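You operate a simulated robot arm through the tools that you are given. There is no shell and no other tool.

Carry out the task below with a simulated robot arm. There is one attempt and no reset: what you move stays moved.

TASK
Move the blue puck from the hardness stand to the top drawer.
Fine: lever up, round plate back to load, drawer shut, reading cleared.

The check looks at the end state, three seconds after you hand in, the way a careful person would. Anything else that was tipped, shoved, dropped, spilled or broken makes it a failure.

THE ROBOT
A 7-joint arm with a two-finger parallel gripper, fixed in place. Base frame: the origin is at the foot of the arm, x ahead of it, y to its left, z up; the work surface is at about z = 0.88. Lengths are in m, angles in rad, forces in N, time in s.
Its first joint turns from -2.897 to 2.897 rad. Payload 4.4 kg.
Tool frame: the origin (TCP) lies between the finger pads and is the grasp point; the fingertips stand 0.023 m ahead of it; z points along the fingers, y is the line along which they close. Largest opening 0.094 m; finger width 0.038, thickness 0.01; the body of the gripper, 0.054 by 0.096 m, starts 0.039 m behind the TCP.
Orientation is told as [roll, pitch, yaw] about the base's x, y, z axes, in that order, counted from this pose: with the fingers straight down and closing along the base's y, the tool's x points along the base's -x, its y along +y and its z along -z.

THE INTERFACE
- The arm moves only by the tool apply_moves. Its argument "moves" is a list of rows, each an object of numbers (a shift or turn left out is 0, a gripper value left out holds the last): "x", "y", "z": the shift along the tool's x, y, z in mm; "rx", "ry", "rz": the turn, a rotation vector about the tool's x, y, z in rad; "fingers": the opening in per cent of the stroke, from 0 (shut) to 100 (fully open). In form: [{"x": .., "y": .., "z": .., "rx": .., "ry": .., "rz": .., "fingers": ..}, ...]. A call has 1 to 20 rows; each row shifts and turns the commanded pose from where the row before left it, along the tool's axes as they then stand. A row lasts 0.2 s, in which the tool goes at most 0.05 m and 0.15 rad; a call with a longer step from one row to the next is refused whole, and so is a gripper value outside its range. A pose out of reach is approached as far as the arm can. The call stops where the force on the tool passes 90 N (or 10 N more than at its start, if that is more) or the arm is blocked; 0.2 s more then pass. Each finger travels about 0.072 m/s and halts on what it meets, pressing with about 34 N; the grip force reading is that of the motor and also rises with nothing between the fingers. The clock runs only during rows and for 0.2 s after the last one: add rows that do not move to give the fingers time. It gives the time, the measured TCP pose, the force on the tool (base axes), the opening and the grip force at its end, in the units of the frame above (readings bear some noise), with the torque about the TCP (base axes, N m) and any sound that the robot's microphone picked up.
- Cameras (640 x 400 px; columns grow to the right, rows downward): "scene" is fixed at [0.0552, -0.6463, 1.6984]; the picture's right is [0.80, -0.60, 0.00], its down [-0.32, -0.43, -0.84] and it looks along [0.51, 0.67, -0.54] (base axes); focal length 354 px, centre (320, 200). "wrist" rides on the gripper at [0.086, 0.016, -0.075] in the tool frame; the picture's right is [-0.18, 0.98, 0.00], its down [-0.58, -0.11, -0.81] and it looks along [-0.79, -0.15, 0.59] (tool axes); focal length 243 px, centre (320, 200). There is no depth. A picture from a camera that has moved, and an enlarged one, comes with that camera's place and axes in the base frame and with its lens. The place of the scene camera against the robot may be out by one fixed shift of up to 0.025 m in any direction.
- grab_frame(camera): a new picture of that camera. The clock stands still meanwhile.
- enlarge(camera, box): a new picture of the part [left, top, right, bottom] of that camera's present view, enlarged. The clock stands still meanwhile.
- sign_off(): hands the job in; it is judged then, once.

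Places have to be worked out from the pictures, the camera data and where the tool is seen. Open the gripper and draw the arm clear of the work before you hand the job in, unless the task says otherwise.

The tools are called after "Emit:" by a JSON object that holds its "fn" and its "kwargs". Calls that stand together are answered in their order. apply_moves: Moves the arm, as the interface text tells. Its arguments: {"type":"object","properties":{"moves":{"type":"array","items":{"type":"object","properties":{"x":{"type":"number"},"y":{"type":"number"},"z":{"type":"number"},"rx":{"type":"number"},"ry":{"type":"number"},"rz":{"type":"number"},"fingers":{"type":"number"}}}}},"required":["moves"]} The other tools are called the same way: grab_frame (camera) takes a picture; enlarge (camera, box) takes an enlarged picture of a part of a camera's view; sign_off () hands the job in.

At the start:

```text
clock: 0.0
tcp_pos: [0.7914, 0.064, 1.2015]
tool_rot: [0.002, 0.0, 0.0]
ft_force: [0.2, 0.3, 0.8]
wrist_torque: [-0.03, -0.02, -0.04]
opening: 0.0944
grasp_force: 0.1
```

scene: 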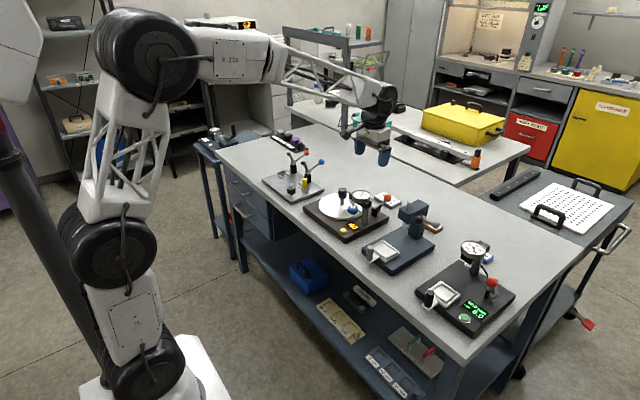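
wrist: 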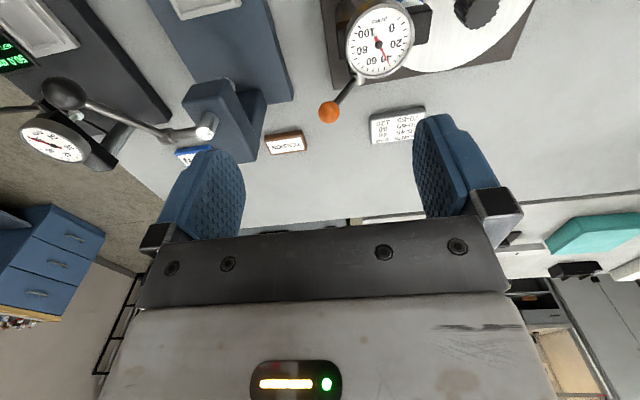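

I'll start by looking closer at the bench to identify the stands, the blue puck and the drawers.

Emit:
{"fn": "enlarge", "kwargs": {"camera": "scene", "box": [240, 130, 400, 230]}}

Emit:
{"fn": "enlarge", "kwargs": {"camera": "scene", "box": [340, 190, 530, 340]}}

Emit:
{"fn": "enlarge", "kwargs": {"camera": "scene", "box": [190, 120, 350, 270]}}

```text
4.00 times, centred on (320, 180) of scene
camera zoom: at [0.0552, -0.6463, 1.6984], right [0.8, -0.6, 0.0], down [-0.32, -0.43, -0.84], along [0.51, 0.67, -0.54], focal length 1417 px, centre (320, 280)
```

zoom: 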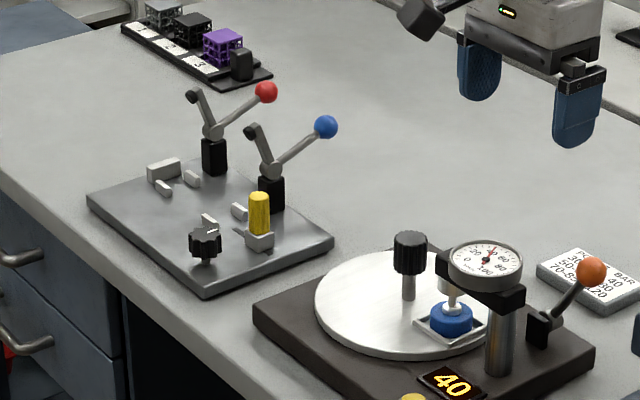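

```text
2.67 times, centred on (435, 265) of scene
camera zoom: at [0.0552, -0.6463, 1.6984], right [0.8, -0.6, 0.0], down [-0.32, -0.43, -0.84], along [0.51, 0.67, -0.54], focal length 944 px, centre (13, 27)
```

zoom: 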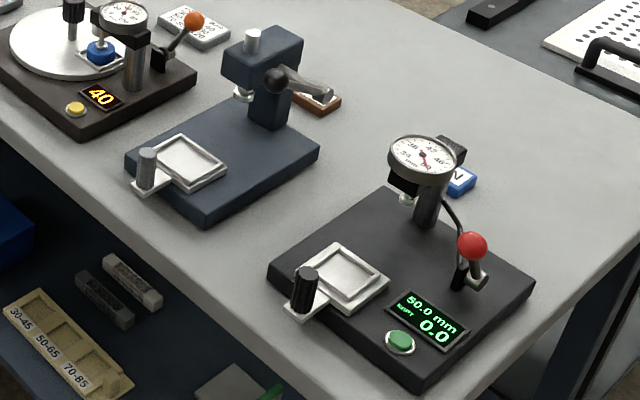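

```text
2.67 times, centred on (270, 195) of scene
camera zoom: at [0.0552, -0.6463, 1.6984], right [0.8, -0.6, 0.0], down [-0.32, -0.43, -0.84], along [0.51, 0.67, -0.54], focal length 944 px, centre (453, 213)
```

zoom: 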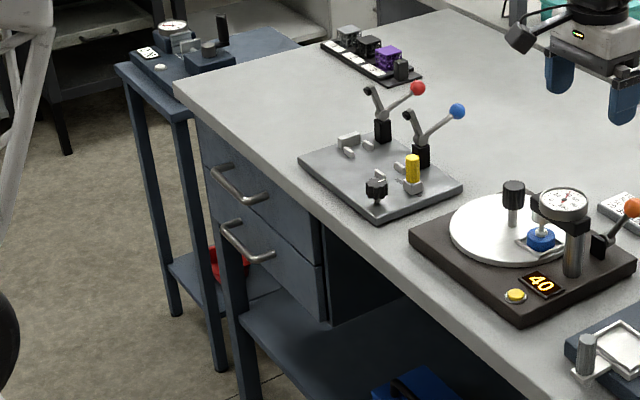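

The hardness stand looks like the one with the round plate, knob, gauge and orange lever, showing "40"; the blue puck sits under the gauge. I'll back the arm toward the robot at the same height so the wrist camera looks at this stand from the front.

Emit:
{"fn": "apply_moves", "kwargs": {"moves": [{"x": 38, "y": 25}, {"x": 38, "y": 25}, {"x": 38, "y": 25}, {"x": 38, "y": 25}, {"x": 38, "y": 25}, {"x": 38, "y": 25}, {"x": 38, "y": 25}, {"x": 38, "y": 25}, {}]}}

Emit:
{"fn": "grab_frame", "kwargs": {"camera": "wrist"}}

Emit:
{"fn": "grab_frame", "kwargs": {"camera": "scene"}}

```text
clock: 2.0
tcp_pos: [0.4886, 0.2648, 1.2003]
tool_rot: [-0.001, 0.0, 0.001]
ft_force: [-0.1, -1.0, 0.0]
wrist_torque: [-0.02, -0.02, 0.02]
opening: 0.0941
grasp_force: 0.0
```

```text
taken
camera wrist: at [0.4027, 0.2796, 1.2749], right [0.18, 0.98, 0.0], down [0.58, -0.11, 0.81], along [0.79, -0.15, -0.59], focal length 243 px, centre (320, 200)
```

wrist: 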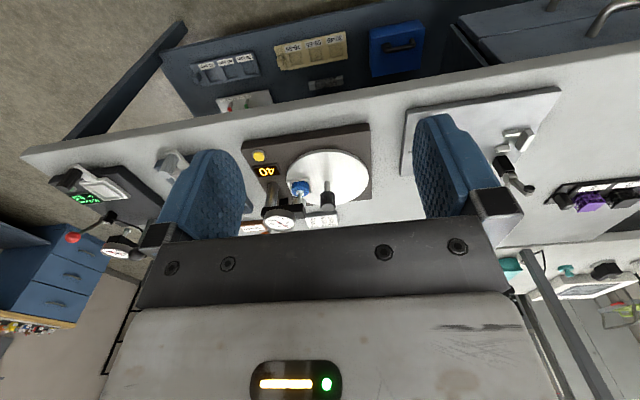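

```text
taken
```

scene: 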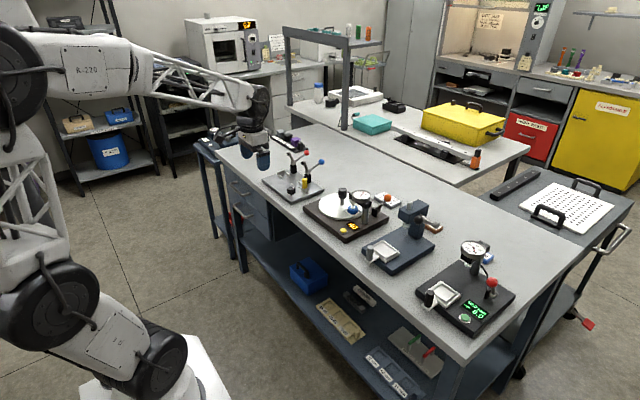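

The wrist camera now sees the stand, upside down, plus the drawer handles at upper right. I'll enlarge both areas.

Emit:
{"fn": "enlarge", "kwargs": {"camera": "wrist", "box": [235, 115, 395, 240]}}

Emit:
{"fn": "enlarge", "kwargs": {"camera": "scene", "box": [300, 180, 410, 250]}}

Emit:
{"fn": "enlarge", "kwargs": {"camera": "wrist", "box": [440, 0, 640, 120]}}

```text
3.20 times, centred on (315, 178) of wrist
camera zoom: at [0.4027, 0.2796, 1.2749], right [0.18, 0.98, 0.0], down [0.58, -0.11, 0.81], along [0.79, -0.15, -0.59], focal length 776 px, centre (336, 272)
```

zoom: 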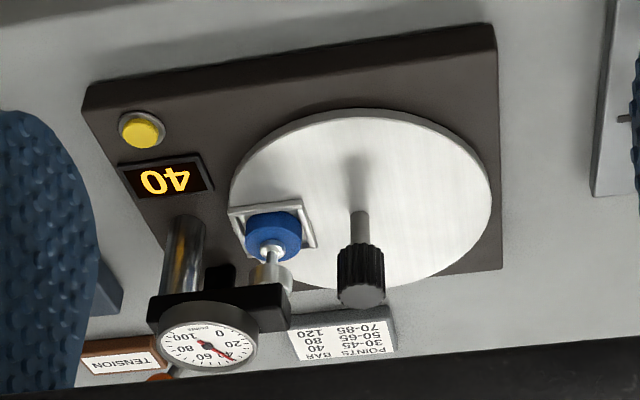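

```text
5.71 times, centred on (355, 215) of scene
camera zoom: at [0.0552, -0.6463, 1.6984], right [0.8, -0.6, 0.0], down [-0.32, -0.43, -0.84], along [0.51, 0.67, -0.54], focal length 2024 px, centre (120, 114)
```

zoom: 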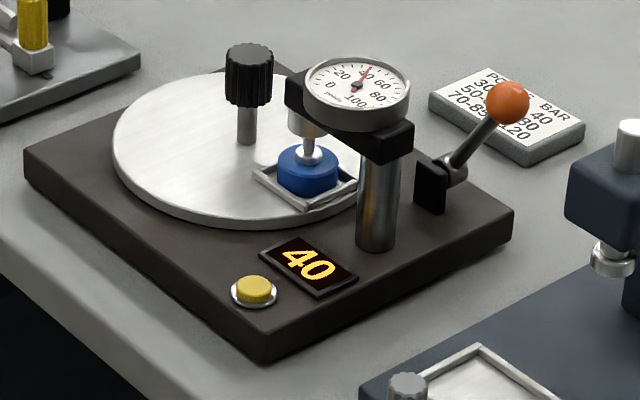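

```text
3.20 times, centred on (540, 60) of wrist
camera zoom: at [0.4027, 0.2796, 1.2749], right [0.18, 0.98, 0.0], down [0.58, -0.11, 0.81], along [0.79, -0.15, -0.59], focal length 776 px, centre (-384, 648)
```

zoom: 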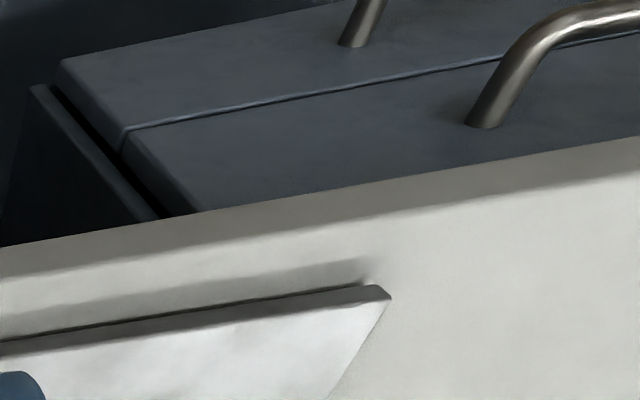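

Enlarging acts as an optical zoom, so I'll zoom further on the plate, the lever, the gauge and the drawer fronts to look for markings such as a "load" mark.

Emit:
{"fn": "enlarge", "kwargs": {"camera": "scene", "box": [350, 190, 400, 222]}}

Emit:
{"fn": "enlarge", "kwargs": {"camera": "scene", "box": [300, 185, 360, 240]}}

Emit:
{"fn": "enlarge", "kwargs": {"camera": "wrist", "box": [280, 140, 370, 200]}}

Emit:
{"fn": "enlarge", "kwargs": {"camera": "scene", "box": [205, 140, 285, 260]}}

```text
12.50 times, centred on (375, 206) of scene
camera zoom: at [0.0552, -0.6463, 1.6984], right [0.8, -0.6, 0.0], down [-0.32, -0.43, -0.84], along [0.51, 0.67, -0.54], focal length 4427 px, centre (-368, 125)
```

zoom: 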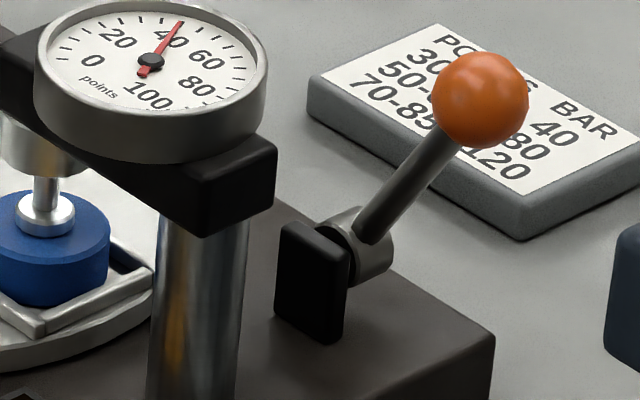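

```text
7.27 times, centred on (330, 212) of scene
camera zoom: at [0.0552, -0.6463, 1.6984], right [0.8, -0.6, 0.0], down [-0.32, -0.43, -0.84], along [0.51, 0.67, -0.54], focal length 2576 px, centre (247, 109)
```

zoom: 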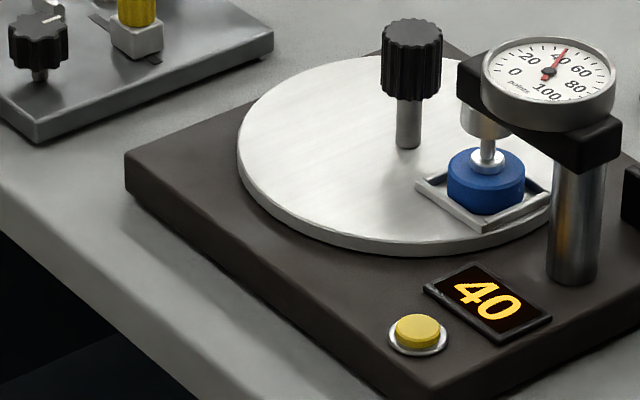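

```text
6.67 times, centred on (325, 170) of wrist
camera zoom: at [0.4027, 0.2796, 1.2749], right [0.18, 0.98, 0.0], down [0.58, -0.11, 0.81], along [0.79, -0.15, -0.59], focal length 1618 px, centre (287, 400)
```

zoom: 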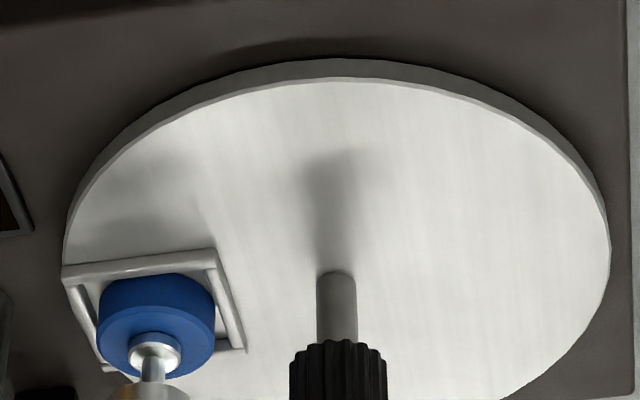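

```text
3.33 times, centred on (245, 200) of scene
camera zoom: at [0.0552, -0.6463, 1.6984], right [0.8, -0.6, 0.0], down [-0.32, -0.43, -0.84], along [0.51, 0.67, -0.54], focal length 1180 px, centre (570, 200)
```

zoom: 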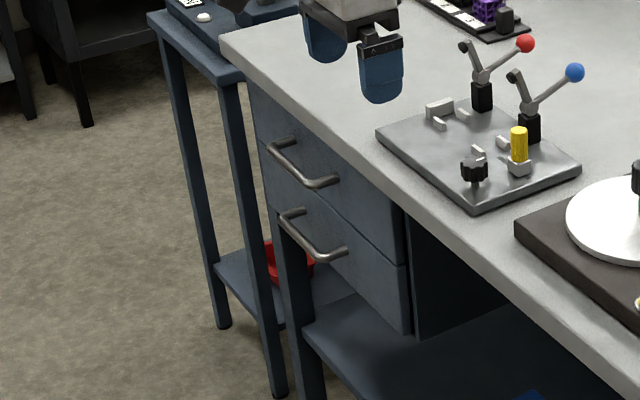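

The knob sits at the plate centre (about x 0.82, y 0.22) with the puck in a tray on its -y side, under the indenter. To understand the lever's hinge, I'll rotate the tool 90° and look at the stand from the -y side.

Emit:
{"fn": "apply_moves", "kwargs": {"moves": [{"rz": -0.1428}, {"rz": -0.1428}, {"rz": -0.1428}, {"rz": -0.1428}, {"rz": -0.1428}, {"rz": -0.1428}, {"rz": -0.1428}, {"rz": -0.1428}, {"rz": -0.1428}, {"rz": -0.1428}, {"rz": -0.1428}, {}]}}

Emit:
{"fn": "apply_moves", "kwargs": {"moves": [{"x": 38, "y": -25}, {"x": 38, "y": -25}, {"x": 38, "y": -25}, {"x": 38, "y": -25}, {"x": 38, "y": -25}, {"x": 38, "y": -25}, {"x": 38, "y": -25}, {"x": 38, "y": -25}, {"x": 38, "y": -25}, {"x": 38, "y": -25}, {"x": 38, "y": -25}, {"x": 38, "y": -25}, {"x": 38, "y": -25}, {"x": 35, "y": -22}, {}]}}

Emit:
{"fn": "grab_frame", "kwargs": {"camera": "wrist"}}

```text
clock: 4.6
tcp_pos: [0.4875, 0.2642, 1.2027]
tool_rot: [0.001, -0.002, 1.573]
ft_force: [-0.2, -1.0, 0.2]
wrist_torque: [0.03, -0.02, 0.01]
opening: 0.094
grasp_force: 0.1
```

```text
clock: 7.8
tcp_pos: [0.8338, -0.2648, 1.2034]
tool_rot: [-0.001, 0.0, 1.571]
ft_force: [-0.2, 0.5, -0.2]
wrist_torque: [0.01, 0.02, -0.02]
opening: 0.0941
grasp_force: 0.0
```

```text
taken
camera wrist: at [0.8192, -0.3533, 1.278], right [-0.98, 0.18, 0.0], down [0.11, 0.58, 0.81], along [0.15, 0.79, -0.59], focal length 243 px, centre (320, 200)
```

wrist: 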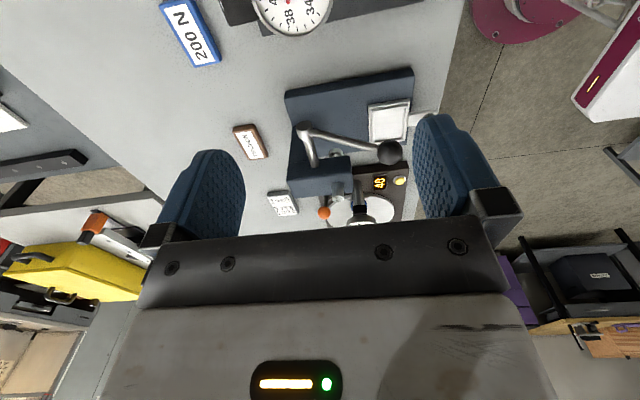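

The display seems to read something different from here; I'll zoom into it and the lever.

Emit:
{"fn": "enlarge", "kwargs": {"camera": "wrist", "box": [260, 150, 430, 240]}}

Emit:
{"fn": "enlarge", "kwargs": {"camera": "scene", "box": [300, 180, 410, 250]}}

```text
3.76 times, centred on (345, 195) of wrist
camera zoom: at [0.8192, -0.3533, 1.278], right [-0.98, 0.18, 0.0], down [0.11, 0.58, 0.81], along [0.15, 0.79, -0.59], focal length 913 px, centre (226, 219)
```

zoom: 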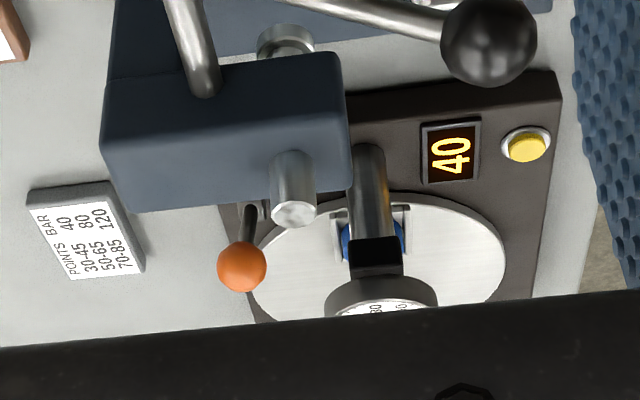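

```text
5.71 times, centred on (355, 215) of scene
camera zoom: at [0.0552, -0.6463, 1.6984], right [0.8, -0.6, 0.0], down [-0.32, -0.43, -0.84], along [0.51, 0.67, -0.54], focal length 2024 px, centre (120, 114)
```

zoom: 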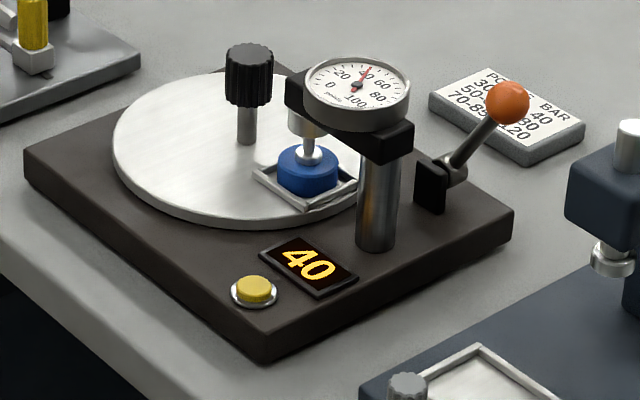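

The lever hub is hidden behind the neighbouring blue stand here. I'll advance 0.16 m toward the stand at this height for a steeper view.

Emit:
{"fn": "apply_moves", "kwargs": {"moves": [{"x": -40}, {"x": -40}, {"x": -40}, {"x": -40}, {}]}}

Emit:
{"fn": "grab_frame", "kwargs": {"camera": "wrist"}}

Emit:
{"fn": "enlarge", "kwargs": {"camera": "wrist", "box": [230, 80, 420, 200]}}

```text
clock: 9.0
tcp_pos: [0.8347, -0.1052, 1.2036]
tool_rot: [0.0, 0.0, 1.571]
ft_force: [0.1, 1.1, 0.8]
wrist_torque: [-0.03, 0.0, 0.01]
opening: 0.0938
grasp_force: 0.1
```

```text
taken
camera wrist: at [0.8187, -0.1926, 1.2777], right [-0.98, 0.18, 0.0], down [0.11, 0.58, 0.81], along [0.15, 0.79, -0.59], focal length 243 px, centre (320, 200)
```

wrist: 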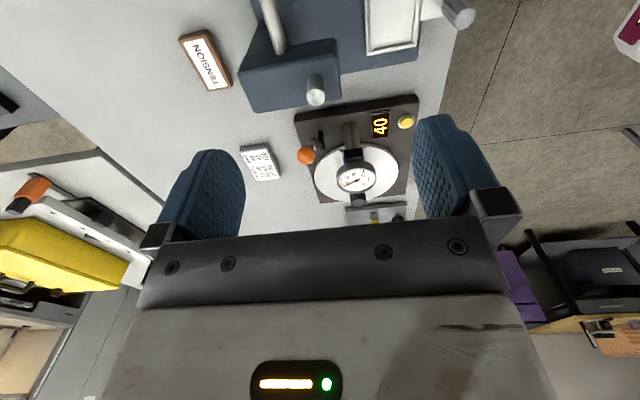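

```text
3.33 times, centred on (325, 140) of wrist
camera zoom: at [0.8187, -0.1926, 1.2777], right [-0.98, 0.18, 0.0], down [0.11, 0.58, 0.81], along [0.15, 0.79, -0.59], focal length 809 px, centre (303, 400)
```

zoom: 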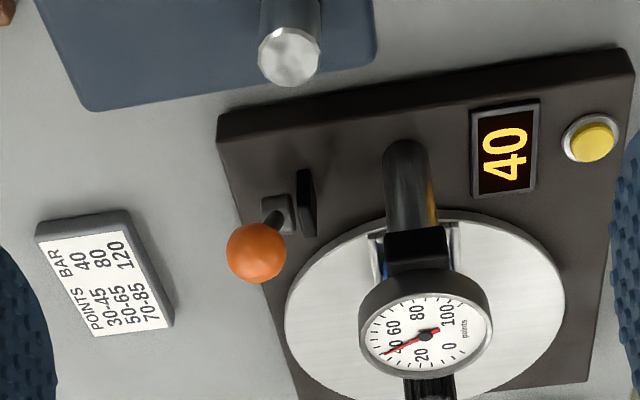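

Lever ball triangulates to about (0.887, 0.058, 1.005), its hub to (0.885, 0.094, 0.936), so it swings in the y-z plane about an x axis. I'll zoom tightly on the indenter and puck, and compare with the lever on the other gauge stand, to judge whether this lever is up or down.

Emit:
{"fn": "enlarge", "kwargs": {"camera": "scene", "box": [340, 192, 368, 218]}}

Emit:
{"fn": "enlarge", "kwargs": {"camera": "scene", "box": [440, 230, 520, 330]}}

Emit:
{"fn": "enlarge", "kwargs": {"camera": "wrist", "box": [290, 100, 380, 160]}}

```text
15.38 times, centred on (354, 205) of scene
camera zoom: at [0.0552, -0.6463, 1.6984], right [0.8, -0.6, 0.0], down [-0.32, -0.43, -0.84], along [0.51, 0.67, -0.54], focal length 5448 px, centre (-203, 123)
```

zoom: 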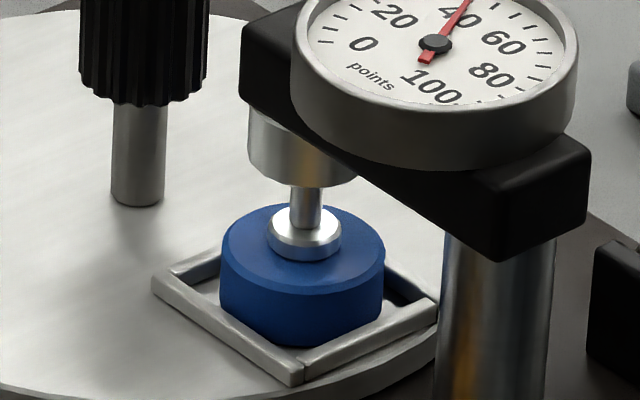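

```text
4.00 times, centred on (480, 280) of scene
camera zoom: at [0.0552, -0.6463, 1.6984], right [0.8, -0.6, 0.0], down [-0.32, -0.43, -0.84], along [0.51, 0.67, -0.54], focal length 1417 px, centre (-320, -120)
```

zoom: 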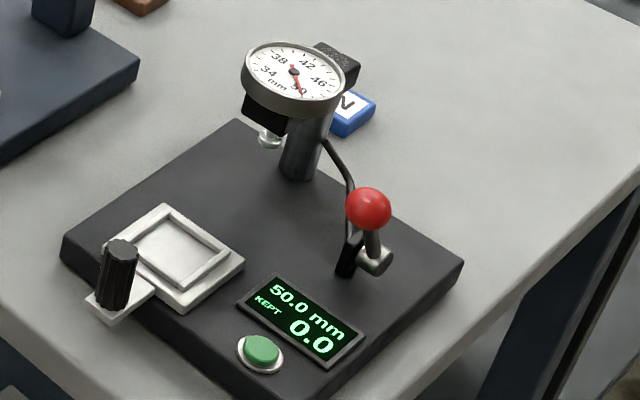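

```text
6.67 times, centred on (335, 130) of wrist
camera zoom: at [0.8187, -0.1926, 1.2777], right [-0.98, 0.18, 0.0], down [0.11, 0.58, 0.81], along [0.15, 0.79, -0.59], focal length 1618 px, centre (220, 667)
```

zoom: 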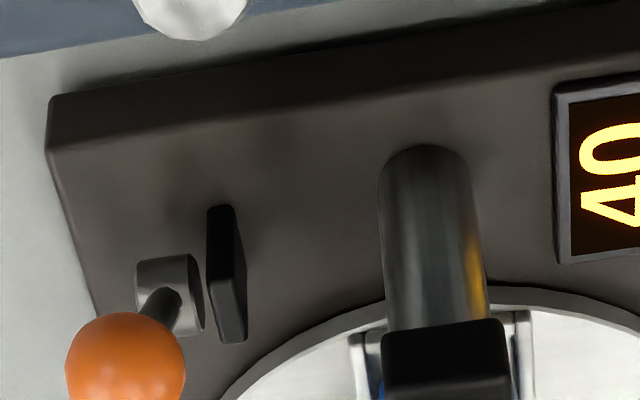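

The foot of the indenter is touching the puck and the needle reads 40, so the stand is engaged and the lever needs to move to its raised end. I'll go above the ball with the fingers closing along base x, half open, so I can grip it and feel which way it swings.

Emit:
{"fn": "apply_moves", "kwargs": {"moves": [{"x": -43, "y": -13, "fingers": 60}, {"x": -43, "y": -13}, {"x": -43, "y": -13}, {"x": -42, "y": -13}, {"z": 40}, {"z": 40}, {"z": 20}, {}]}}

Emit:
{"fn": "grab_frame", "kwargs": {"camera": "wrist"}}

Emit:
{"fn": "enlarge", "kwargs": {"camera": "scene", "box": [320, 150, 450, 240]}}

```text
clock: 10.8
tcp_pos: [0.8881, 0.0655, 1.1029]
tool_rot: [0.0, -0.001, 1.572]
ft_force: [0.5, -0.6, 0.0]
wrist_torque: [-0.01, -0.01, 0.0]
opening: 0.0567
grasp_force: 0.2
```

```text
taken
camera wrist: at [0.8715, -0.0211, 1.1774], right [-0.98, 0.18, 0.0], down [0.11, 0.58, 0.81], along [0.15, 0.79, -0.59], focal length 243 px, centre (320, 200)
```

wrist: 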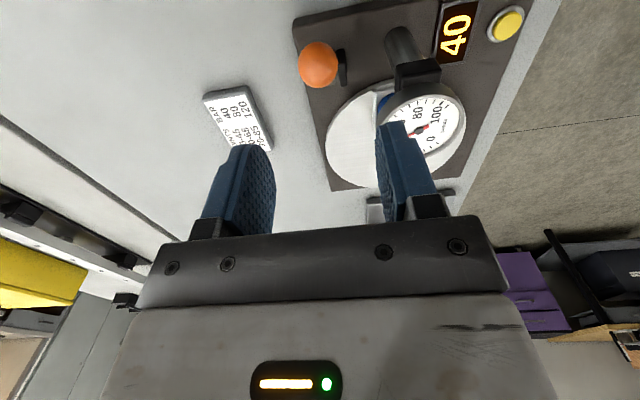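

```text
4.44 times, centred on (385, 195) of scene
camera zoom: at [0.0552, -0.6463, 1.6984], right [0.8, -0.6, 0.0], down [-0.32, -0.43, -0.84], along [0.51, 0.67, -0.54], focal length 1574 px, centre (31, 222)
```

zoom: 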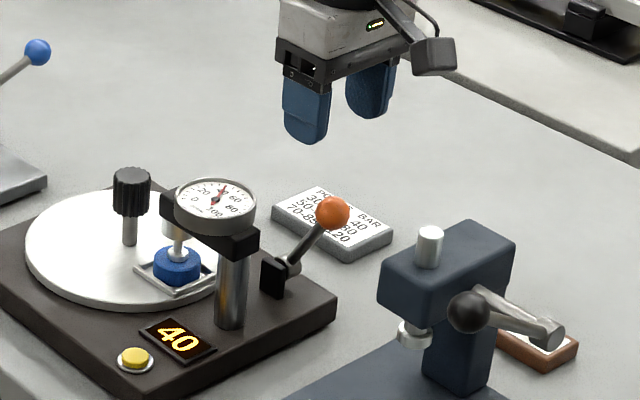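

The ball is confirmed at (0.887, 0.057, 1.005), and the camera box clears the neighbouring stand's rod. I'll descend over the ball and close the fingers on it.

Emit:
{"fn": "apply_moves", "kwargs": {"moves": [{"z": 30}, {"z": 30}, {"z": 25}, {}, {"fingers": 20}, {"fingers": 20}, {"fingers": 20}, {"fingers": 20}]}}

Emit:
{"fn": "enlarge", "kwargs": {"camera": "scene", "box": [320, 150, 450, 240]}}

```text
clock: 12.6
tcp_pos: [0.8858, 0.0659, 1.0186]
tool_rot: [0.0, -0.001, 1.571]
ft_force: [21.0, 2.1, 0.8]
wrist_torque: [0.0, -0.25, 0.17]
opening: 0.0269
grasp_force: 34.3
```

```text
4.44 times, centred on (385, 195) of scene
camera zoom: at [0.0552, -0.6463, 1.6984], right [0.8, -0.6, 0.0], down [-0.32, -0.43, -0.84], along [0.51, 0.67, -0.54], focal length 1574 px, centre (31, 222)
```

zoom: 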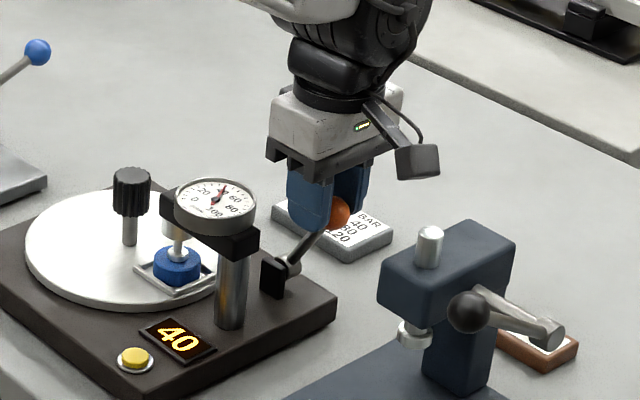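

The grip is on the ball (27 mm) but slightly off centre in x (21 N side load). I'll relieve that by 2 mm and then swing the ball a little toward +y along its arc, watching the force.

Emit:
{"fn": "apply_moves", "kwargs": {"moves": [{"y": 2.5}, {}, {"x": -4, "z": -1.8}, {"x": -4, "z": -1.6}, {}]}}

Emit:
{"fn": "enlarge", "kwargs": {"camera": "scene", "box": [320, 150, 450, 240]}}

```text
clock: 13.8
tcp_pos: [0.8846, 0.0742, 1.0231]
tool_rot: [-0.001, 0.0, 1.569]
ft_force: [50.7, -16.4, 3.9]
wrist_torque: [-1.13, -0.7, 0.33]
opening: 0.027
grasp_force: 33.9
```

```text
4.44 times, centred on (385, 195) of scene
camera zoom: at [0.0552, -0.6463, 1.6984], right [0.8, -0.6, 0.0], down [-0.32, -0.43, -0.84], along [0.51, 0.67, -0.54], focal length 1574 px, centre (31, 222)
```

zoom: 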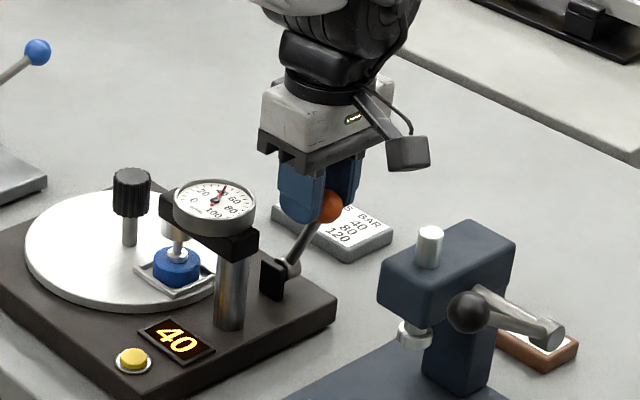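

The side force rose, so my correction was the wrong sign; I'll shift back the other way by about 4 mm. The ball did follow in +y with about 16 N resistance, so I'll then continue a little further along the arc.

Emit:
{"fn": "apply_moves", "kwargs": {"moves": [{"y": -4.2}, {}, {}]}}

Emit:
{"fn": "enlarge", "kwargs": {"camera": "scene", "box": [340, 190, 400, 222]}}

```text
clock: 14.6
tcp_pos: [0.8866, 0.0752, 1.0198]
tool_rot: [0.002, -0.001, 1.572]
ft_force: [-27.6, -3.6, 4.8]
wrist_torque: [-0.07, 0.37, -0.26]
opening: 0.031
grasp_force: 13.3
```

```text
10.67 times, centred on (370, 206) of scene
camera zoom: at [0.0552, -0.6463, 1.6984], right [0.8, -0.6, 0.0], down [-0.32, -0.43, -0.84], along [0.51, 0.67, -0.54], focal length 3778 px, centre (-213, 136)
```

zoom: 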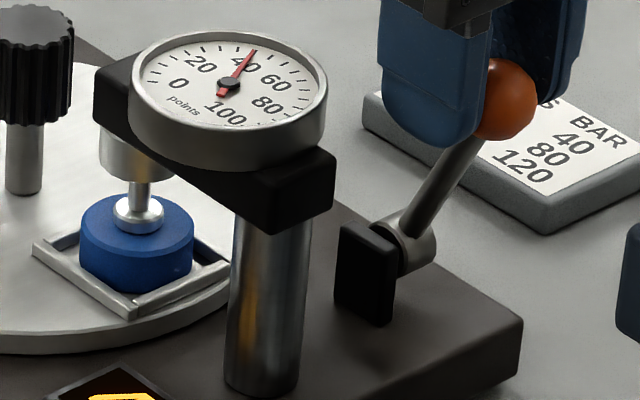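

The grip is still settling (opening 31 mm, grip 13 N). I'll wait with the fingers commanded shut and read again.

Emit:
{"fn": "apply_moves", "kwargs": {"moves": [{"y": 1.5, "fingers": 15}, {}, {}, {}]}}

Emit:
{"fn": "enlarge", "kwargs": {"camera": "scene", "box": [340, 190, 400, 222]}}

```text
clock: 15.6
tcp_pos: [0.8873, 0.0733, 1.0199]
tool_rot: [-0.001, 0.0, 1.57]
ft_force: [-33.2, 4.0, -14.6]
wrist_torque: [0.2, 0.17, -0.41]
opening: 0.0285
grasp_force: 15.9
```

```text
10.67 times, centred on (370, 206) of scene
camera zoom: at [0.0552, -0.6463, 1.6984], right [0.8, -0.6, 0.0], down [-0.32, -0.43, -0.84], along [0.51, 0.67, -0.54], focal length 3778 px, centre (-213, 136)
```

zoom: 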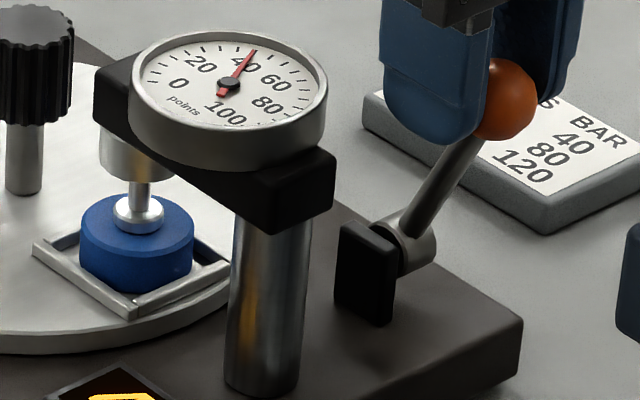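

The side load persists, so I'll open the fingers briefly to release it; this also shows whether the lever stays where I put it.

Emit:
{"fn": "apply_moves", "kwargs": {"moves": [{"fingers": 45}, {}, {}]}}

Emit:
{"fn": "enlarge", "kwargs": {"camera": "scene", "box": [340, 190, 400, 222]}}

Emit:
{"fn": "grab_frame", "kwargs": {"camera": "wrist"}}

```text
clock: 16.4
tcp_pos: [0.887, 0.0733, 1.0216]
tool_rot: [0.002, 0.0, 1.573]
ft_force: [-0.4, 0.5, 0.3]
wrist_torque: [0.0, -0.01, 0.01]
opening: 0.0426
grasp_force: 0.1
```

```text
10.67 times, centred on (370, 206) of scene
camera zoom: at [0.0552, -0.6463, 1.6984], right [0.8, -0.6, 0.0], down [-0.32, -0.43, -0.84], along [0.51, 0.67, -0.54], focal length 3778 px, centre (-213, 136)
```

zoom: 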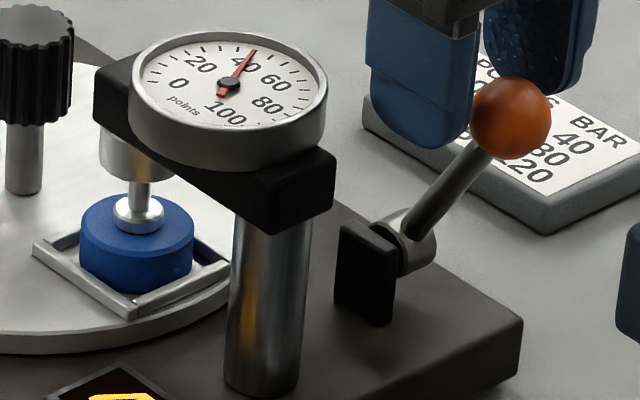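

```text
taken
camera wrist: at [0.8712, -0.0134, 1.096], right [-0.98, 0.18, 0.0], down [0.11, 0.58, 0.81], along [0.15, 0.79, -0.59], focal length 243 px, centre (320, 200)
```

wrist: 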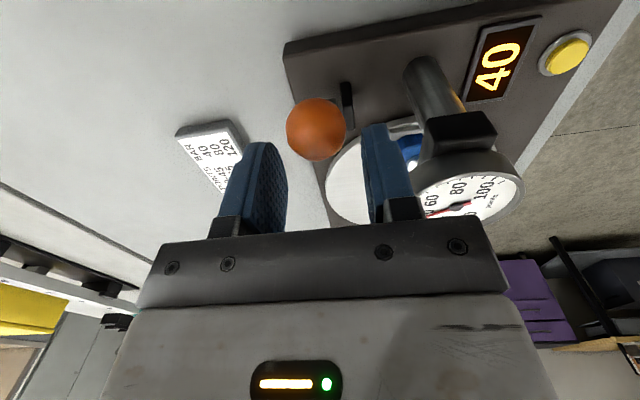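

The ball sprang back to its original place, so the lever is spring-loaded or bistable. I'll re-centre the fingers on the ball (y about 0.058, z about 1.010), grip it again and swing it further toward +y.

Emit:
{"fn": "apply_moves", "kwargs": {"moves": [{"x": 8, "z": 5}, {"x": 7, "z": 6}, {}, {"fingers": 22}, {}, {}]}}

```text
clock: 17.8
tcp_pos: [0.8868, 0.061, 1.0103]
tool_rot: [0.001, -0.001, 1.57]
ft_force: [-20.1, -2.2, 2.4]
wrist_torque: [-0.02, 0.12, -0.05]
opening: 0.0292
grasp_force: 10.0
```

Grip is on the ball again with a modest side load. I'll now swing along the arc toward vertical in small steps and read the forces.

Emit:
{"fn": "apply_moves", "kwargs": {"moves": [{"y": 1, "fingers": 10}, {}, {"x": -5, "z": -2}, {"x": -5, "z": -1.6}, {"x": -5, "z": -1}, {}]}}

Emit:
{"fn": "enlarge", "kwargs": {"camera": "scene", "box": [340, 190, 400, 222]}}

```text
clock: 19.2
tcp_pos: [0.8857, 0.0728, 1.0153]
tool_rot: [-0.002, -0.001, 1.57]
ft_force: [-17.7, -15.0, 8.8]
wrist_torque: [-0.96, 0.12, -0.06]
opening: 0.027
grasp_force: 34.1
```

```text
10.67 times, centred on (370, 206) of scene
camera zoom: at [0.0552, -0.6463, 1.6984], right [0.8, -0.6, 0.0], down [-0.32, -0.43, -0.84], along [0.51, 0.67, -0.54], focal length 3778 px, centre (-213, 136)
```

zoom: 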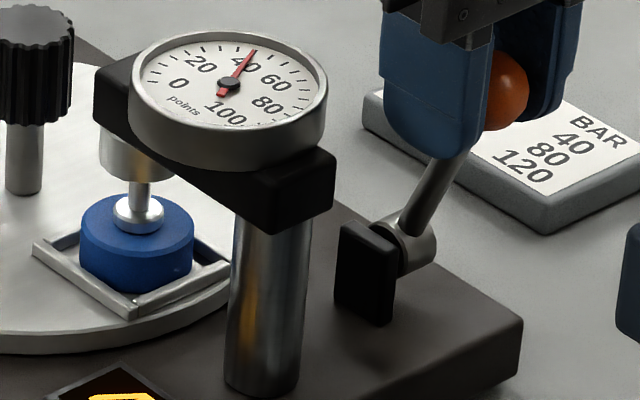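

The lever follows with roughly constant 15 N resistance and has turned more upright. I'll continue on the arc toward vertical.

Emit:
{"fn": "apply_moves", "kwargs": {"moves": [{"x": -5, "z": -1.4}, {"x": -5, "z": -1}, {"x": -5, "z": -0.7}, {}]}}

Emit:
{"fn": "enlarge", "kwargs": {"camera": "scene", "box": [340, 190, 400, 222]}}

```text
clock: 20.2
tcp_pos: [0.8857, 0.0898, 1.0188]
tool_rot: [0.0, 0.001, 1.571]
ft_force: [-13.9, -9.1, 6.9]
wrist_torque: [-0.71, 0.06, -0.13]
opening: 0.0267
grasp_force: 33.8
```

```text
10.67 times, centred on (370, 206) of scene
camera zoom: at [0.0552, -0.6463, 1.6984], right [0.8, -0.6, 0.0], down [-0.32, -0.43, -0.84], along [0.51, 0.67, -0.54], focal length 3778 px, centre (-213, 136)
```

zoom: 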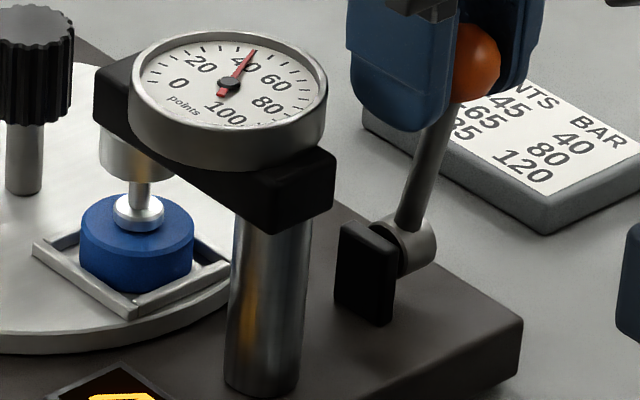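

Resistance is dropping as it nears vertical, which fits a bistable lever. I'll carry on over the top.

Emit:
{"fn": "apply_moves", "kwargs": {"moves": [{"x": -5, "z": -0.4}, {"x": -5, "z": 0}, {"x": -5, "z": 0.4}, {}]}}

Emit:
{"fn": "enlarge", "kwargs": {"camera": "scene", "box": [340, 190, 400, 222]}}

```text
clock: 21.2
tcp_pos: [0.8858, 0.1038, 1.018]
tool_rot: [-0.002, 0.0, 1.572]
ft_force: [-7.1, -11.6, 12.5]
wrist_torque: [-1.0, 0.03, -0.12]
opening: 0.0269
grasp_force: 34.1
```

```text
10.67 times, centred on (370, 206) of scene
camera zoom: at [0.0552, -0.6463, 1.6984], right [0.8, -0.6, 0.0], down [-0.32, -0.43, -0.84], along [0.51, 0.67, -0.54], focal length 3778 px, centre (-213, 136)
```

zoom: 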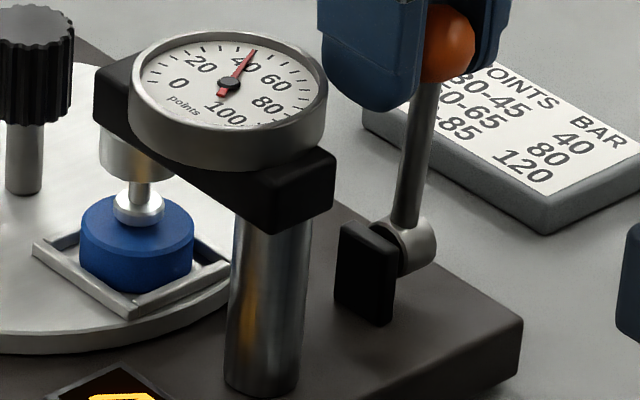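

The foot of the indenter appears to start lifting. I'll continue the swing past vertical along the arc.

Emit:
{"fn": "apply_moves", "kwargs": {"moves": [{"x": -5, "z": 0.5}, {"x": -5, "z": 0.9}, {"x": -5, "z": 1.3}, {}]}}

Emit:
{"fn": "enlarge", "kwargs": {"camera": "scene", "box": [340, 190, 400, 222]}}

```text
clock: 22.2
tcp_pos: [0.8849, 0.119, 1.0163]
tool_rot: [-0.002, 0.001, 1.57]
ft_force: [11.1, -5.0, 21.5]
wrist_torque: [-0.81, 0.0, 0.14]
opening: 0.0267
grasp_force: 33.8
```

```text
10.67 times, centred on (370, 206) of scene
camera zoom: at [0.0552, -0.6463, 1.6984], right [0.8, -0.6, 0.0], down [-0.32, -0.43, -0.84], along [0.51, 0.67, -0.54], focal length 3778 px, centre (-213, 136)
```

zoom: 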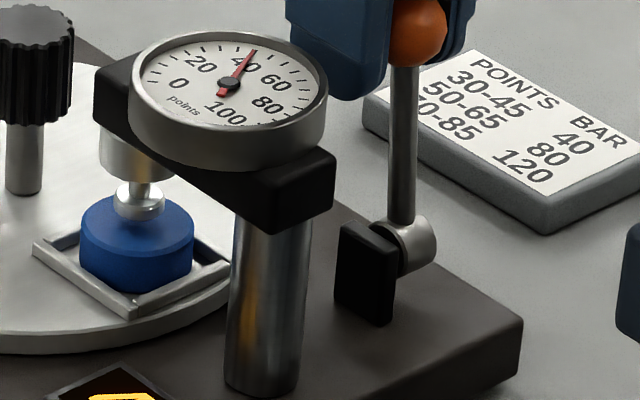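

The indenter foot is clearly rising. I'll keep going, descending less because there's 21 N upward load.

Emit:
{"fn": "apply_moves", "kwargs": {"moves": [{"x": -5, "z": 0.3}, {"x": -5, "z": 1.0}, {"x": -5, "z": 1.5}, {}]}}

Emit:
{"fn": "enlarge", "kwargs": {"camera": "scene", "box": [340, 190, 400, 222]}}

```text
clock: 23.2
tcp_pos: [0.8862, 0.1335, 1.0116]
tool_rot: [0.0, 0.0, 1.572]
ft_force: [21.9, -11.9, 0.9]
wrist_torque: [-0.89, 0.05, 0.27]
opening: 0.0267
grasp_force: 33.9
```

```text
10.67 times, centred on (370, 206) of scene
camera zoom: at [0.0552, -0.6463, 1.6984], right [0.8, -0.6, 0.0], down [-0.32, -0.43, -0.84], along [0.51, 0.67, -0.54], focal length 3778 px, centre (-213, 136)
```

zoom: 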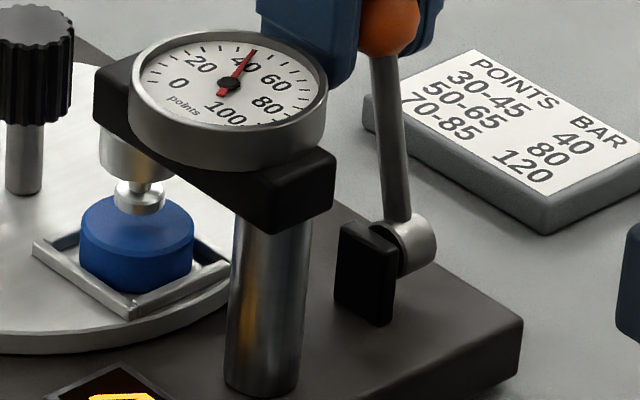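

It keeps lifting. I'll continue another 15 mm along the arc.

Emit:
{"fn": "apply_moves", "kwargs": {"moves": [{"x": -5, "z": 1.6}, {"x": -5, "z": 2.0}, {"x": -5, "z": 2.3}, {}]}}

Emit:
{"fn": "enlarge", "kwargs": {"camera": "scene", "box": [340, 190, 400, 222]}}

```text
clock: 24.2
tcp_pos: [0.8854, 0.1494, 1.0072]
tool_rot: [0.002, -0.001, 1.57]
ft_force: [2.3, -6.9, 5.5]
wrist_torque: [-0.8, 0.01, 0.03]
opening: 0.0269
grasp_force: 33.8
```

```text
10.67 times, centred on (370, 206) of scene
camera zoom: at [0.0552, -0.6463, 1.6984], right [0.8, -0.6, 0.0], down [-0.32, -0.43, -0.84], along [0.51, 0.67, -0.54], focal length 3778 px, centre (-213, 136)
```

zoom: 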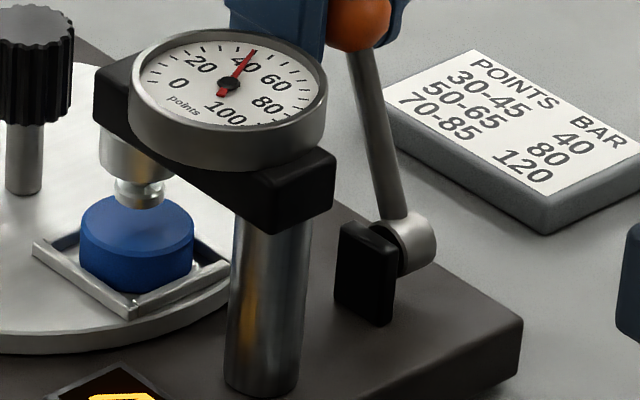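

Still moving freely with low force and the indenter nearly fully retracted. I'll continue, following the steeper part of the arc.

Emit:
{"fn": "apply_moves", "kwargs": {"moves": [{"x": -4, "z": 3.0}, {"x": -4, "z": 3.4}, {"x": -4, "z": 3.8}, {}]}}

Emit:
{"fn": "enlarge", "kwargs": {"camera": "scene", "box": [340, 190, 400, 222]}}

```text
clock: 25.2
tcp_pos: [0.8857, 0.1603, 0.997]
tool_rot: [-0.002, 0.0, 1.571]
ft_force: [-15.3, -13.6, 28.5]
wrist_torque: [-0.44, -0.03, -0.24]
opening: 0.027
grasp_force: 33.9
```

```text
10.67 times, centred on (370, 206) of scene
camera zoom: at [0.0552, -0.6463, 1.6984], right [0.8, -0.6, 0.0], down [-0.32, -0.43, -0.84], along [0.51, 0.67, -0.54], focal length 3778 px, centre (-213, 136)
```

zoom: 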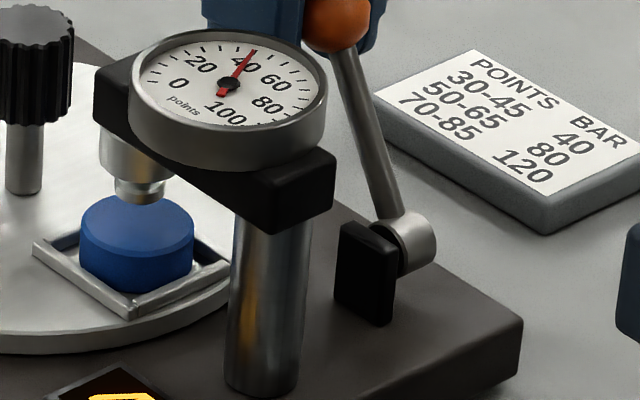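

The resistance rose to about 30 N along the tangent, possibly the upper stop. One more small step to check.

Emit:
{"fn": "apply_moves", "kwargs": {"moves": [{"x": -2, "z": 2}, {}]}}

Emit:
{"fn": "enlarge", "kwargs": {"camera": "scene", "box": [340, 190, 400, 222]}}

```text
clock: 25.8
tcp_pos: [0.886, 0.1623, 0.9938]
tool_rot: [-0.001, -0.001, 1.57]
ft_force: [-14.8, -15.5, 21.9]
wrist_torque: [-0.16, -0.07, -0.26]
opening: 0.0273
grasp_force: 33.6
```

```text
10.67 times, centred on (370, 206) of scene
camera zoom: at [0.0552, -0.6463, 1.6984], right [0.8, -0.6, 0.0], down [-0.32, -0.43, -0.84], along [0.51, 0.67, -0.54], focal length 3778 px, centre (-213, 136)
```

zoom: 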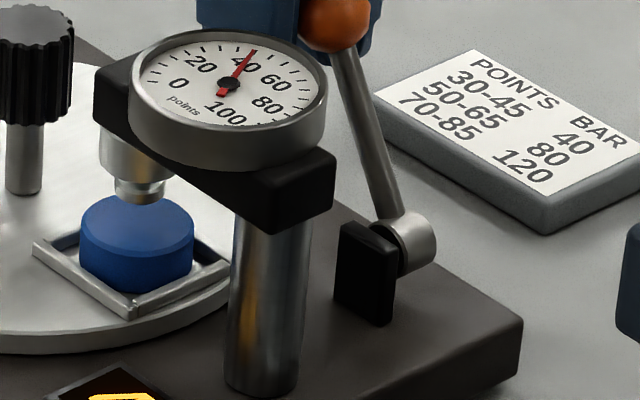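

The lever no longer advances, so this looks like its upper stop with the indenter fully lifted. I'll release the ball and see whether it stays.

Emit:
{"fn": "apply_moves", "kwargs": {"moves": [{"fingers": 48}, {}, {}, {}]}}

Emit:
{"fn": "enlarge", "kwargs": {"camera": "scene", "box": [340, 185, 400, 222]}}

Emit:
{"fn": "grab_frame", "kwargs": {"camera": "wrist"}}

```text
clock: 26.8
tcp_pos: [0.8867, 0.1623, 0.9938]
tool_rot: [-0.001, 0.0, 1.571]
ft_force: [0.0, 0.7, -0.7]
wrist_torque: [0.0, 0.02, 0.01]
opening: 0.0451
grasp_force: 0.1
```

```text
10.67 times, centred on (370, 204) of scene
camera zoom: at [0.0552, -0.6463, 1.6984], right [0.8, -0.6, 0.0], down [-0.32, -0.43, -0.84], along [0.51, 0.67, -0.54], focal length 3778 px, centre (-213, 163)
```

zoom: 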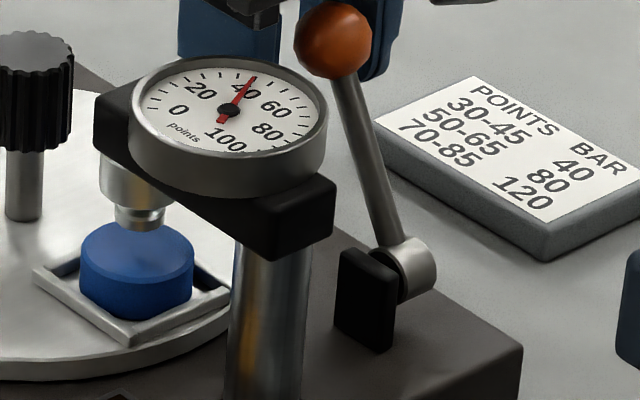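

```text
taken
camera wrist: at [0.8707, 0.0752, 1.0683], right [-0.98, 0.18, 0.0], down [0.11, 0.58, 0.81], along [0.15, 0.79, -0.59], focal length 243 px, centre (320, 200)
```

wrist: 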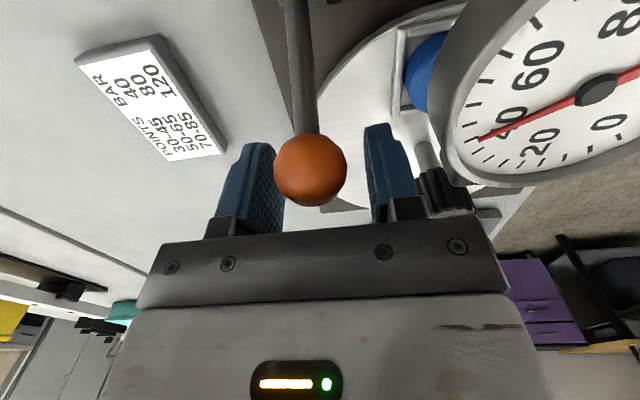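

The lever stays over at its raised stop (ball now about (0.887, 0.14, 1.003)) and there's a clear gap above the puck. I'll lift straight off and look at the stand from above for a load mark and to confirm the lever holds.

Emit:
{"fn": "apply_moves", "kwargs": {"moves": [{"z": -30}, {"z": -40}, {"z": -40}, {"z": -40}, {"z": -40}, {}]}}

Emit:
{"fn": "enlarge", "kwargs": {"camera": "scene", "box": [300, 180, 410, 250]}}

Emit:
{"fn": "grab_frame", "kwargs": {"camera": "wrist"}}

```text
clock: 28.2
tcp_pos: [0.8863, 0.1619, 1.1849]
tool_rot: [0.002, 0.0, 1.57]
ft_force: [0.6, -0.7, 0.2]
wrist_torque: [0.0, -0.03, 0.0]
opening: 0.0452
grasp_force: 0.0
```

```text
5.71 times, centred on (355, 215) of scene
camera zoom: at [0.0552, -0.6463, 1.6984], right [0.8, -0.6, 0.0], down [-0.32, -0.43, -0.84], along [0.51, 0.67, -0.54], focal length 2024 px, centre (120, 114)
```

zoom: 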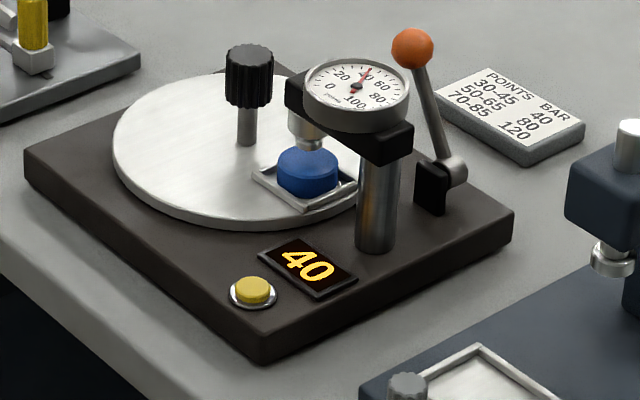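

```text
taken
camera wrist: at [0.8707, 0.0754, 1.2582], right [-0.98, 0.18, 0.0], down [0.11, 0.58, 0.81], along [0.15, 0.79, -0.59], focal length 243 px, centre (320, 200)
```

wrist: 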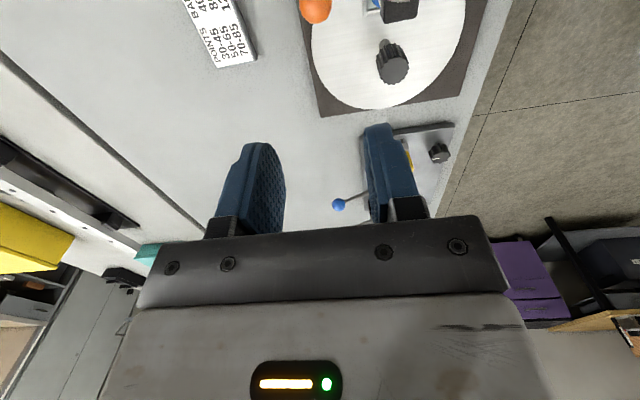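

The lever holds in its raised position. I'll zoom on the knob and plate from this steep view for marks and a more exact knob position.

Emit:
{"fn": "enlarge", "kwargs": {"camera": "wrist", "box": [290, 0, 490, 125]}}

Emit:
{"fn": "enlarge", "kwargs": {"camera": "wrist", "box": [365, 25, 425, 90]}}

```text
3.20 times, centred on (390, 62) of wrist
camera zoom: at [0.8707, 0.0754, 1.2582], right [-0.98, 0.18, 0.0], down [0.11, 0.58, 0.81], along [0.15, 0.79, -0.59], focal length 776 px, centre (96, 640)
```

zoom: 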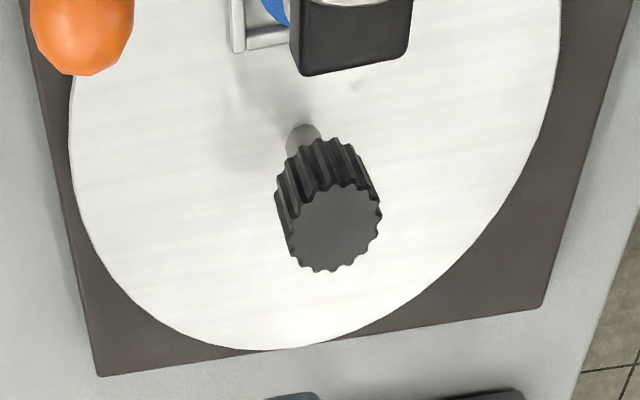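

```text
6.15 times, centred on (395, 58) of wrist
camera zoom: at [0.8707, 0.0754, 1.2582], right [-0.98, 0.18, 0.0], down [0.11, 0.58, 0.81], along [0.15, 0.79, -0.59], focal length 1493 px, centre (-142, 1077)
```

zoom: 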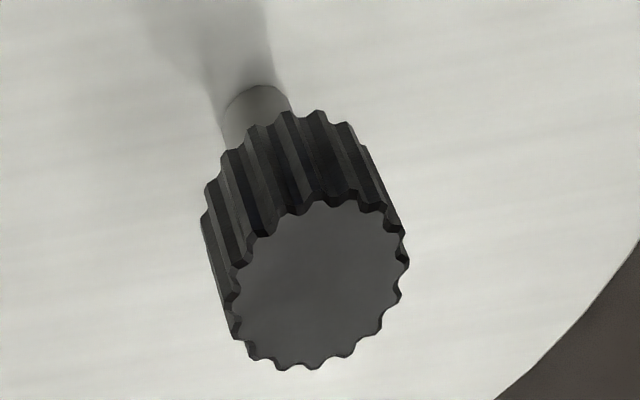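

No marking on plate or knob; the knob is about 35 mm across at roughly (0.815, 0.221) with its top near z 0.983. I'll move over it and turn the tool to yaw 50° so the camera box stays clear of the gauge while I twist clockwise (puck toward the front).

Emit:
{"fn": "apply_moves", "kwargs": {"moves": [{"x": -29.5, "y": 35, "fingers": 75}, {"x": -29.5, "y": 35}, {"rz": 0.1396}, {"rz": 0.1396}, {"rz": 0.1396}, {"rz": 0.1396}, {"rz": 0.1396}, {}]}}

Emit:
{"fn": "grab_frame", "kwargs": {"camera": "wrist"}}

Emit:
{"fn": "enlarge", "kwargs": {"camera": "scene", "box": [300, 150, 410, 230]}}

```text
clock: 30.0
tcp_pos: [0.8154, 0.2219, 1.1845]
tool_rot: [0.001, -0.001, 0.872]
ft_force: [0.7, -0.6, -0.2]
wrist_torque: [-0.06, 0.02, 0.0]
opening: 0.0708
grasp_force: 0.0
```

```text
taken
camera wrist: at [0.7482, 0.1656, 1.2587], right [-0.63, 0.77, 0.0], down [0.46, 0.37, 0.81], along [0.62, 0.51, -0.59], focal length 243 px, centre (320, 200)
```

wrist: 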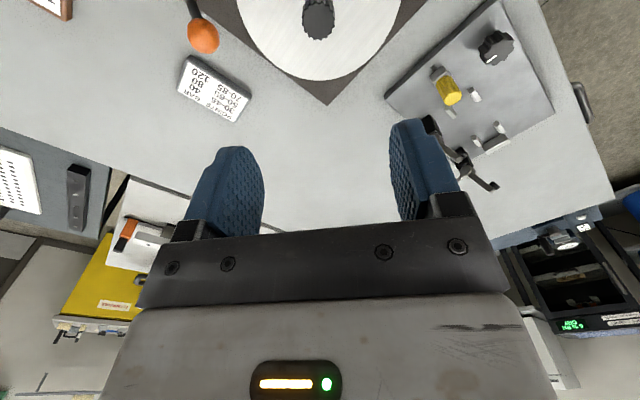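

```text
5.00 times, centred on (355, 190) of scene
camera zoom: at [0.0552, -0.6463, 1.6984], right [0.8, -0.6, 0.0], down [-0.32, -0.43, -0.84], along [0.51, 0.67, -0.54], focal length 1771 px, centre (145, 250)
```

zoom: 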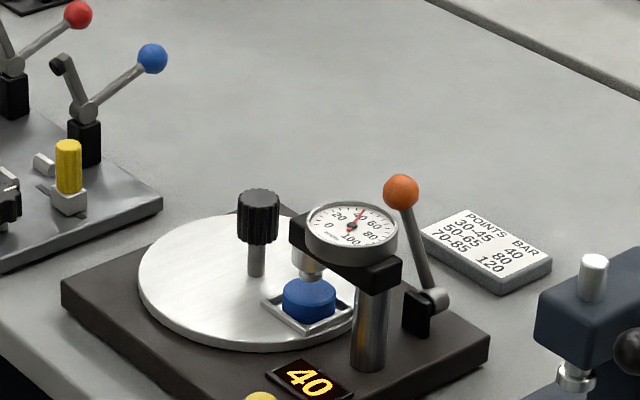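

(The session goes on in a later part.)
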